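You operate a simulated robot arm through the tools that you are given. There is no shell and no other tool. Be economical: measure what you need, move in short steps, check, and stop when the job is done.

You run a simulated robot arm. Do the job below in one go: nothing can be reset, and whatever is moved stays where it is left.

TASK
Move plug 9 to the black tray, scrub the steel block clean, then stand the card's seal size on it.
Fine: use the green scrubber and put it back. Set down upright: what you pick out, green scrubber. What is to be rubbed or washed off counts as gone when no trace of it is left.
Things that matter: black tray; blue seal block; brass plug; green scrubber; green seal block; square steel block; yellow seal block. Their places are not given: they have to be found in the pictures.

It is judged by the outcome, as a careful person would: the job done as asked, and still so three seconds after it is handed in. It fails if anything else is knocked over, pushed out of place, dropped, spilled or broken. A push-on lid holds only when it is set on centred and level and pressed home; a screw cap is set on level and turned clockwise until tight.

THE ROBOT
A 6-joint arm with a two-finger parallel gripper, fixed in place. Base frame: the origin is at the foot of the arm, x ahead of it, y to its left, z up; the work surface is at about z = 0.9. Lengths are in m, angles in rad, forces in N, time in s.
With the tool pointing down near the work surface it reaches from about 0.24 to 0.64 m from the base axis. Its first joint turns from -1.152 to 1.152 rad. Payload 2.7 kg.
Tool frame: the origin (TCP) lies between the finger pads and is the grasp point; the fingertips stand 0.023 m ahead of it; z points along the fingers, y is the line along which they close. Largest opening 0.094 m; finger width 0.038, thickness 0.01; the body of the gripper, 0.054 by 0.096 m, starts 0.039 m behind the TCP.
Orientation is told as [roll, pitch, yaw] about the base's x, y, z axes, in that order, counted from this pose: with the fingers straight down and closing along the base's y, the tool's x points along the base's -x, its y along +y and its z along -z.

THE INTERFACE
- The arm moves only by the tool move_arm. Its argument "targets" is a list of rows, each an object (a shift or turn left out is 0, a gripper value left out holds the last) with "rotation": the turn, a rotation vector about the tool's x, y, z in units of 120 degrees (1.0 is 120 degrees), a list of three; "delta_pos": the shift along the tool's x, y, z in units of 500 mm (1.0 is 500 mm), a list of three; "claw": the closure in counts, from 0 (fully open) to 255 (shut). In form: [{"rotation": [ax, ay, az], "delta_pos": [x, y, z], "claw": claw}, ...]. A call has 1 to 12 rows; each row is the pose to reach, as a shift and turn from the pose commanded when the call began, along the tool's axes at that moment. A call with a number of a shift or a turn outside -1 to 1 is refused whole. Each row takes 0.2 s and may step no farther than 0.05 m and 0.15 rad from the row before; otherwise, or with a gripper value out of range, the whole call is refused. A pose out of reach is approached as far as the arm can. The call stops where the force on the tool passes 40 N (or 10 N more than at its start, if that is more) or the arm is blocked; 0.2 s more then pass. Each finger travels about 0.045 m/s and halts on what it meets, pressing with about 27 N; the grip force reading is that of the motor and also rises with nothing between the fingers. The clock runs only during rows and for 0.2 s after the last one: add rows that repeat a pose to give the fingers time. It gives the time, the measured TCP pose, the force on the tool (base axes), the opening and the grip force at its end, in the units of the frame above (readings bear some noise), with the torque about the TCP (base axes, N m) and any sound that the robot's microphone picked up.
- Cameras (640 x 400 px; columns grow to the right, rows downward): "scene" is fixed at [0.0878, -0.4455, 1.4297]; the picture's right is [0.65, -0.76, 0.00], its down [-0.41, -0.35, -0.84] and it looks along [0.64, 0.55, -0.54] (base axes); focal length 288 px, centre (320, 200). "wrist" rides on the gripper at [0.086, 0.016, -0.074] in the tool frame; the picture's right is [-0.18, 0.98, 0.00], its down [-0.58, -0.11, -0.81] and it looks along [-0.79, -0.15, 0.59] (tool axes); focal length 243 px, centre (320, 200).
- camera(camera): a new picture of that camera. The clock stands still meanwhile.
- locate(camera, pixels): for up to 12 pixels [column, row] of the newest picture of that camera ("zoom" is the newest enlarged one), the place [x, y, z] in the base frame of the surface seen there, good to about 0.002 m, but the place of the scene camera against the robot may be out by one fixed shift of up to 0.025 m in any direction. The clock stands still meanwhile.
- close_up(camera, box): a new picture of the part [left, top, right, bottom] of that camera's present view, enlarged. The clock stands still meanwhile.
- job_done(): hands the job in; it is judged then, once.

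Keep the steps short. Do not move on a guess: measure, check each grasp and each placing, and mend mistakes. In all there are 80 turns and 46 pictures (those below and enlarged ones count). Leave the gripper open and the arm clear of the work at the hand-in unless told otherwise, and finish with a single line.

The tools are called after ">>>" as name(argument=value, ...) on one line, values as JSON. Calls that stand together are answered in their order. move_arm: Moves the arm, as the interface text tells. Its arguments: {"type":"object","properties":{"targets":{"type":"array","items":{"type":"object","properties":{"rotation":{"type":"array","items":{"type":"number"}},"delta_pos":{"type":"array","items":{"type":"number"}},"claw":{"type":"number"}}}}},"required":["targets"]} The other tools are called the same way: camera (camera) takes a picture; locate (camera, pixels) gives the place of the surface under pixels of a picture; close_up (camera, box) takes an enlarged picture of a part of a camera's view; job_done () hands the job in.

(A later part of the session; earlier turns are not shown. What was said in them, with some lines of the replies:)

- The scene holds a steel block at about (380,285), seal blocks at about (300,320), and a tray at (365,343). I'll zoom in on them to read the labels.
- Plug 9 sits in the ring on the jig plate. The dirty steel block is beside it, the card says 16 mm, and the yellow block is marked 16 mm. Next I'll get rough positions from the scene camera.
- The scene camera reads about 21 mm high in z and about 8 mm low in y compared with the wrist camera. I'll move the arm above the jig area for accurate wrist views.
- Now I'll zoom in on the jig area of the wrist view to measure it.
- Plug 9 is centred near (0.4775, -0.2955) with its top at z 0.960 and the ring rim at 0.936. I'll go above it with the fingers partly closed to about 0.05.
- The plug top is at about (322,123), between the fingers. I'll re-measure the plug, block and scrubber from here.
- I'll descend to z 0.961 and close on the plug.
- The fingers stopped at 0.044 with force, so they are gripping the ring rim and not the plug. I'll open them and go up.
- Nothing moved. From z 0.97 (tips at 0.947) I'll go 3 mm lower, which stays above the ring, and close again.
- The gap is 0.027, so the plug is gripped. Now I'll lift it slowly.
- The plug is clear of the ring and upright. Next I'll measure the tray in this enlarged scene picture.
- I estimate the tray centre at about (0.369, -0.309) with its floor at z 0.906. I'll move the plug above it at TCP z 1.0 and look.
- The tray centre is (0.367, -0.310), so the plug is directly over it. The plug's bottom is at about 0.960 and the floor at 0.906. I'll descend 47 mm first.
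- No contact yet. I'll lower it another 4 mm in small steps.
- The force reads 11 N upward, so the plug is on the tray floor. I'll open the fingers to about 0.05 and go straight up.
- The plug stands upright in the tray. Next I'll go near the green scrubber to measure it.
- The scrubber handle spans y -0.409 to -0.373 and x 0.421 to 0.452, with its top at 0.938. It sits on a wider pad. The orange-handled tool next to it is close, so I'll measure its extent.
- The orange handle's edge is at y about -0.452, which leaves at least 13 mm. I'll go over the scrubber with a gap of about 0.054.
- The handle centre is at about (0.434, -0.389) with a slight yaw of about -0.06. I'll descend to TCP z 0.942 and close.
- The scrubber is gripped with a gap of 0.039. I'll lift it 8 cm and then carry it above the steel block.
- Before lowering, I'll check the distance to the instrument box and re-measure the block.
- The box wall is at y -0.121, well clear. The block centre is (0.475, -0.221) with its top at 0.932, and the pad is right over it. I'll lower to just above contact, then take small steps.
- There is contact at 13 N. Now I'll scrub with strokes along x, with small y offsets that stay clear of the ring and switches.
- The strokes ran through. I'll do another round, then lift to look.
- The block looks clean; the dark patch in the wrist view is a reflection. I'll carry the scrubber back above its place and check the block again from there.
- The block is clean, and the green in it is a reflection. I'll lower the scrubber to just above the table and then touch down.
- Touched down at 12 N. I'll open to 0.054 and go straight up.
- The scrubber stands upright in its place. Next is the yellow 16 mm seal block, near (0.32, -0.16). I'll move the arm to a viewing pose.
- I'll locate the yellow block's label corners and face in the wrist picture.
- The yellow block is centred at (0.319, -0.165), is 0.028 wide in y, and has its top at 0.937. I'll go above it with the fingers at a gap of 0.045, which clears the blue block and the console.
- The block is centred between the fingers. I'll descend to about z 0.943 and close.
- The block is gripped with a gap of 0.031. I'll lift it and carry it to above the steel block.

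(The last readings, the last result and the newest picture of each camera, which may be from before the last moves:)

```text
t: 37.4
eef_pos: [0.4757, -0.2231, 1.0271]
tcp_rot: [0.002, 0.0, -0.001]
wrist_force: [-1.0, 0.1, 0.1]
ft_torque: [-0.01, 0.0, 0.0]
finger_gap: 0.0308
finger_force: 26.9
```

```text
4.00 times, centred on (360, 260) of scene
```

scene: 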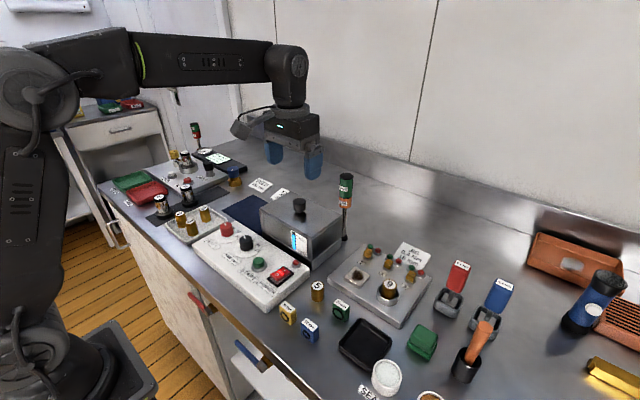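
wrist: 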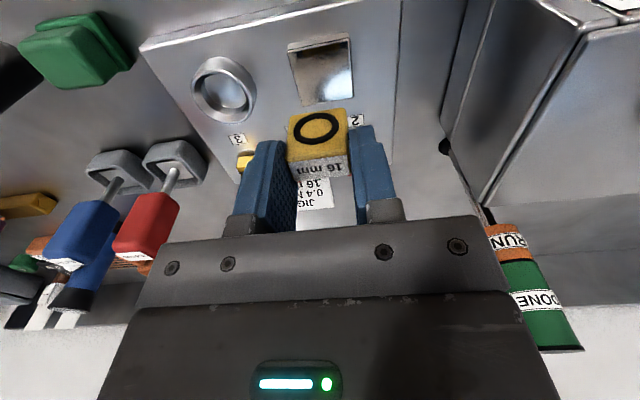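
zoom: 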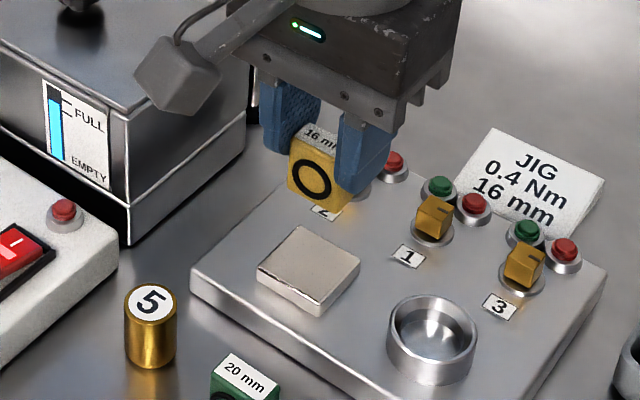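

>>> locate(camera="wrist", pixels=[[292, 115], [345, 113], [293, 155], [343, 152], [291, 50], [348, 42], [296, 102], [351, 92], [345, 175]])

```text
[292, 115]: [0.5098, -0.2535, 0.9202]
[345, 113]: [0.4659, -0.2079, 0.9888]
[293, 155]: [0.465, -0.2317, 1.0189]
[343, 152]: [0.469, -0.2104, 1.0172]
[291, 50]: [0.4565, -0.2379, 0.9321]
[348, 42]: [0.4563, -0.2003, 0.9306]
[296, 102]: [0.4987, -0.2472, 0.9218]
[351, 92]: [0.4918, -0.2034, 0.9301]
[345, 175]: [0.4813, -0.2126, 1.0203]
```

The seal block is centred over the steel block to within about 2 mm. I'll descend to just above contact.

>>> move_arm(targets=[{"delta_pos": [-0.002, 0.002, 0.04]}, {"delta_pos": [-0.002, 0.002, 0.08]}, {"delta_pos": [-0.002, 0.002, 0.092]}, {"delta_pos": [-0.002, 0.002, 0.096]}])

```text
t: 38.4
eef_pos: [0.4774, -0.2209, 0.9798]
tcp_rot: [0.0, 0.0, -0.001]
wrist_force: [0.0, 0.9, 0.4]
ft_torque: [0.0, -0.02, 0.0]
finger_gap: 0.0306
finger_force: 26.5
```

>>> move_arm(targets=[{"delta_pos": [0, 0, 0.002]}, {"delta_pos": [0, 0, 0.004]}])

```text
t: 39.0
eef_pos: [0.4771, -0.2216, 0.9789]
tcp_rot: [-0.001, -0.001, -0.002]
wrist_force: [0.2, 0.6, -0.2]
ft_torque: [-0.02, -0.03, -0.02]
finger_gap: 0.0309
finger_force: 27.0
```

>>> move_arm(targets=[{"delta_pos": [0, 0, 0.002]}, {"delta_pos": [0, 0, 0.003]}])

```text
t: 39.6
eef_pos: [0.4767, -0.2219, 0.9761]
tcp_rot: [0.0, -0.001, 0.0]
wrist_force: [-0.6, -0.7, -0.6]
ft_torque: [0.01, 0.0, -0.02]
finger_gap: 0.0308
finger_force: 27.2
```

>>> move_arm(targets=[{"delta_pos": [0, 0, 0.001]}, {"delta_pos": [0, 0, 0.002]}])

```text
t: 40.2
eef_pos: [0.476, -0.222, 0.977]
tcp_rot: [0.0, -0.001, -0.001]
wrist_force: [0.4, -0.8, -0.1]
ft_torque: [0.0, -0.01, 0.0]
finger_gap: 0.0307
finger_force: 27.2
```

>>> move_arm(targets=[{"delta_pos": [0, 0, 0.001]}, {"delta_pos": [0, 0, 0.0025]}])

>>> close_up(camera="scene", box=[320, 240, 400, 300])

```text
t: 40.8
eef_pos: [0.476, -0.2214, 0.9752]
tcp_rot: [0.001, -0.002, -0.001]
wrist_force: [1.0, 1.3, 4.1]
ft_torque: [0.06, 0.02, -0.02]
finger_gap: 0.0305
finger_force: 27.2
```

```text
6.67 times, centred on (360, 270) of scene
```

zoom: 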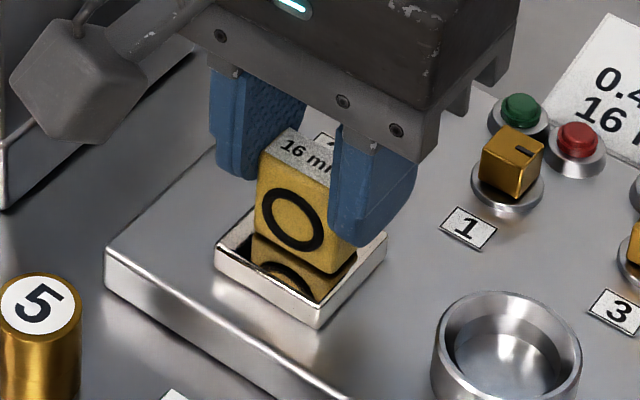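

Light contact at 4 N, and the block stands on the steel. I'll open slightly and rise straight up.

>>> move_arm(targets=[{"delta_pos": [0, 0, 0], "claw": 133}, {"delta_pos": [0, 0, 0]}, {"delta_pos": [0, 0, 0]}, {"delta_pos": [0, 0, -0.04]}, {"delta_pos": [0, 0, -0.12]}, {"delta_pos": [0, 0, -0.2]}, {"delta_pos": [0, 0, -0.28], "claw": 0}, {"delta_pos": [0.05, 0, -0.34]}, {"delta_pos": [0.12, 0, -0.36]}])

>>> camera(camera="scene")

>>> close_up(camera="scene", box=[270, 230, 450, 390])

>>> close_up(camera="wrist", box=[200, 0, 440, 180])

```text
t: 42.8
eef_pos: [0.4157, -0.2188, 1.1544]
tcp_rot: [-0.001, -0.001, -0.001]
wrist_force: [0.3, -0.2, -0.4]
ft_torque: [-0.02, -0.03, 0.01]
finger_gap: 0.094
finger_force: 0.1
```

```text
12 pictures are left
```

scene: 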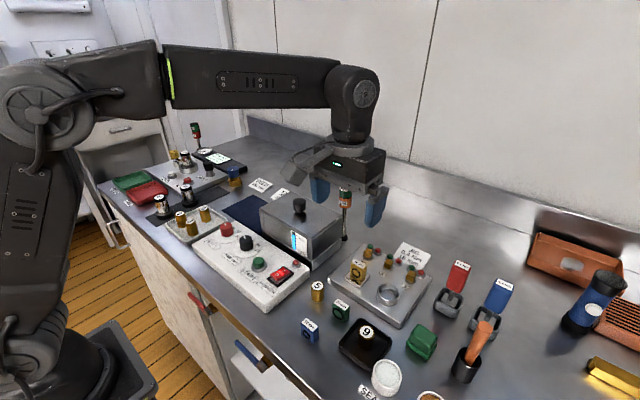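

```text
2.50 times, centred on (360, 310) of scene
```

zoom: 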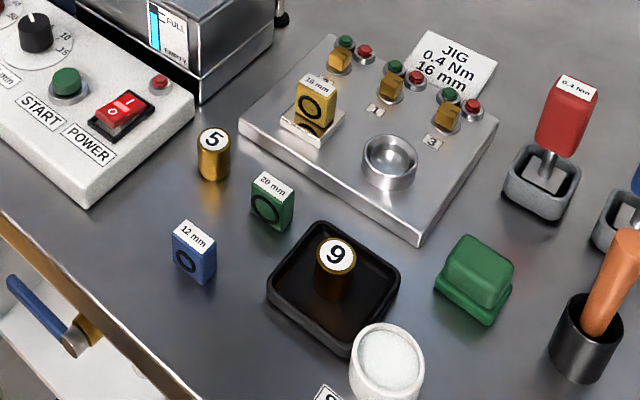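

```text
2.22 times, centred on (320, 90) of wrist
```

zoom: 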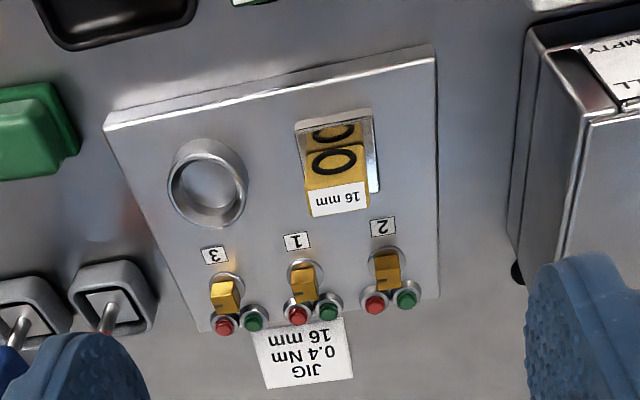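

Plug 9 is in the tray, the block is clean, the 16 mm seal stands on it, and the scrubber is back. The gripper is open and clear, so I'm handing in.

>>> job_done()

```text
The job is handed in.
```

Job handed in: plug 9 stands upright in the black tray, the steel block is scrubbed clean with the yellow 16 mm seal block standing on it, and the green scrubber is back in its place.
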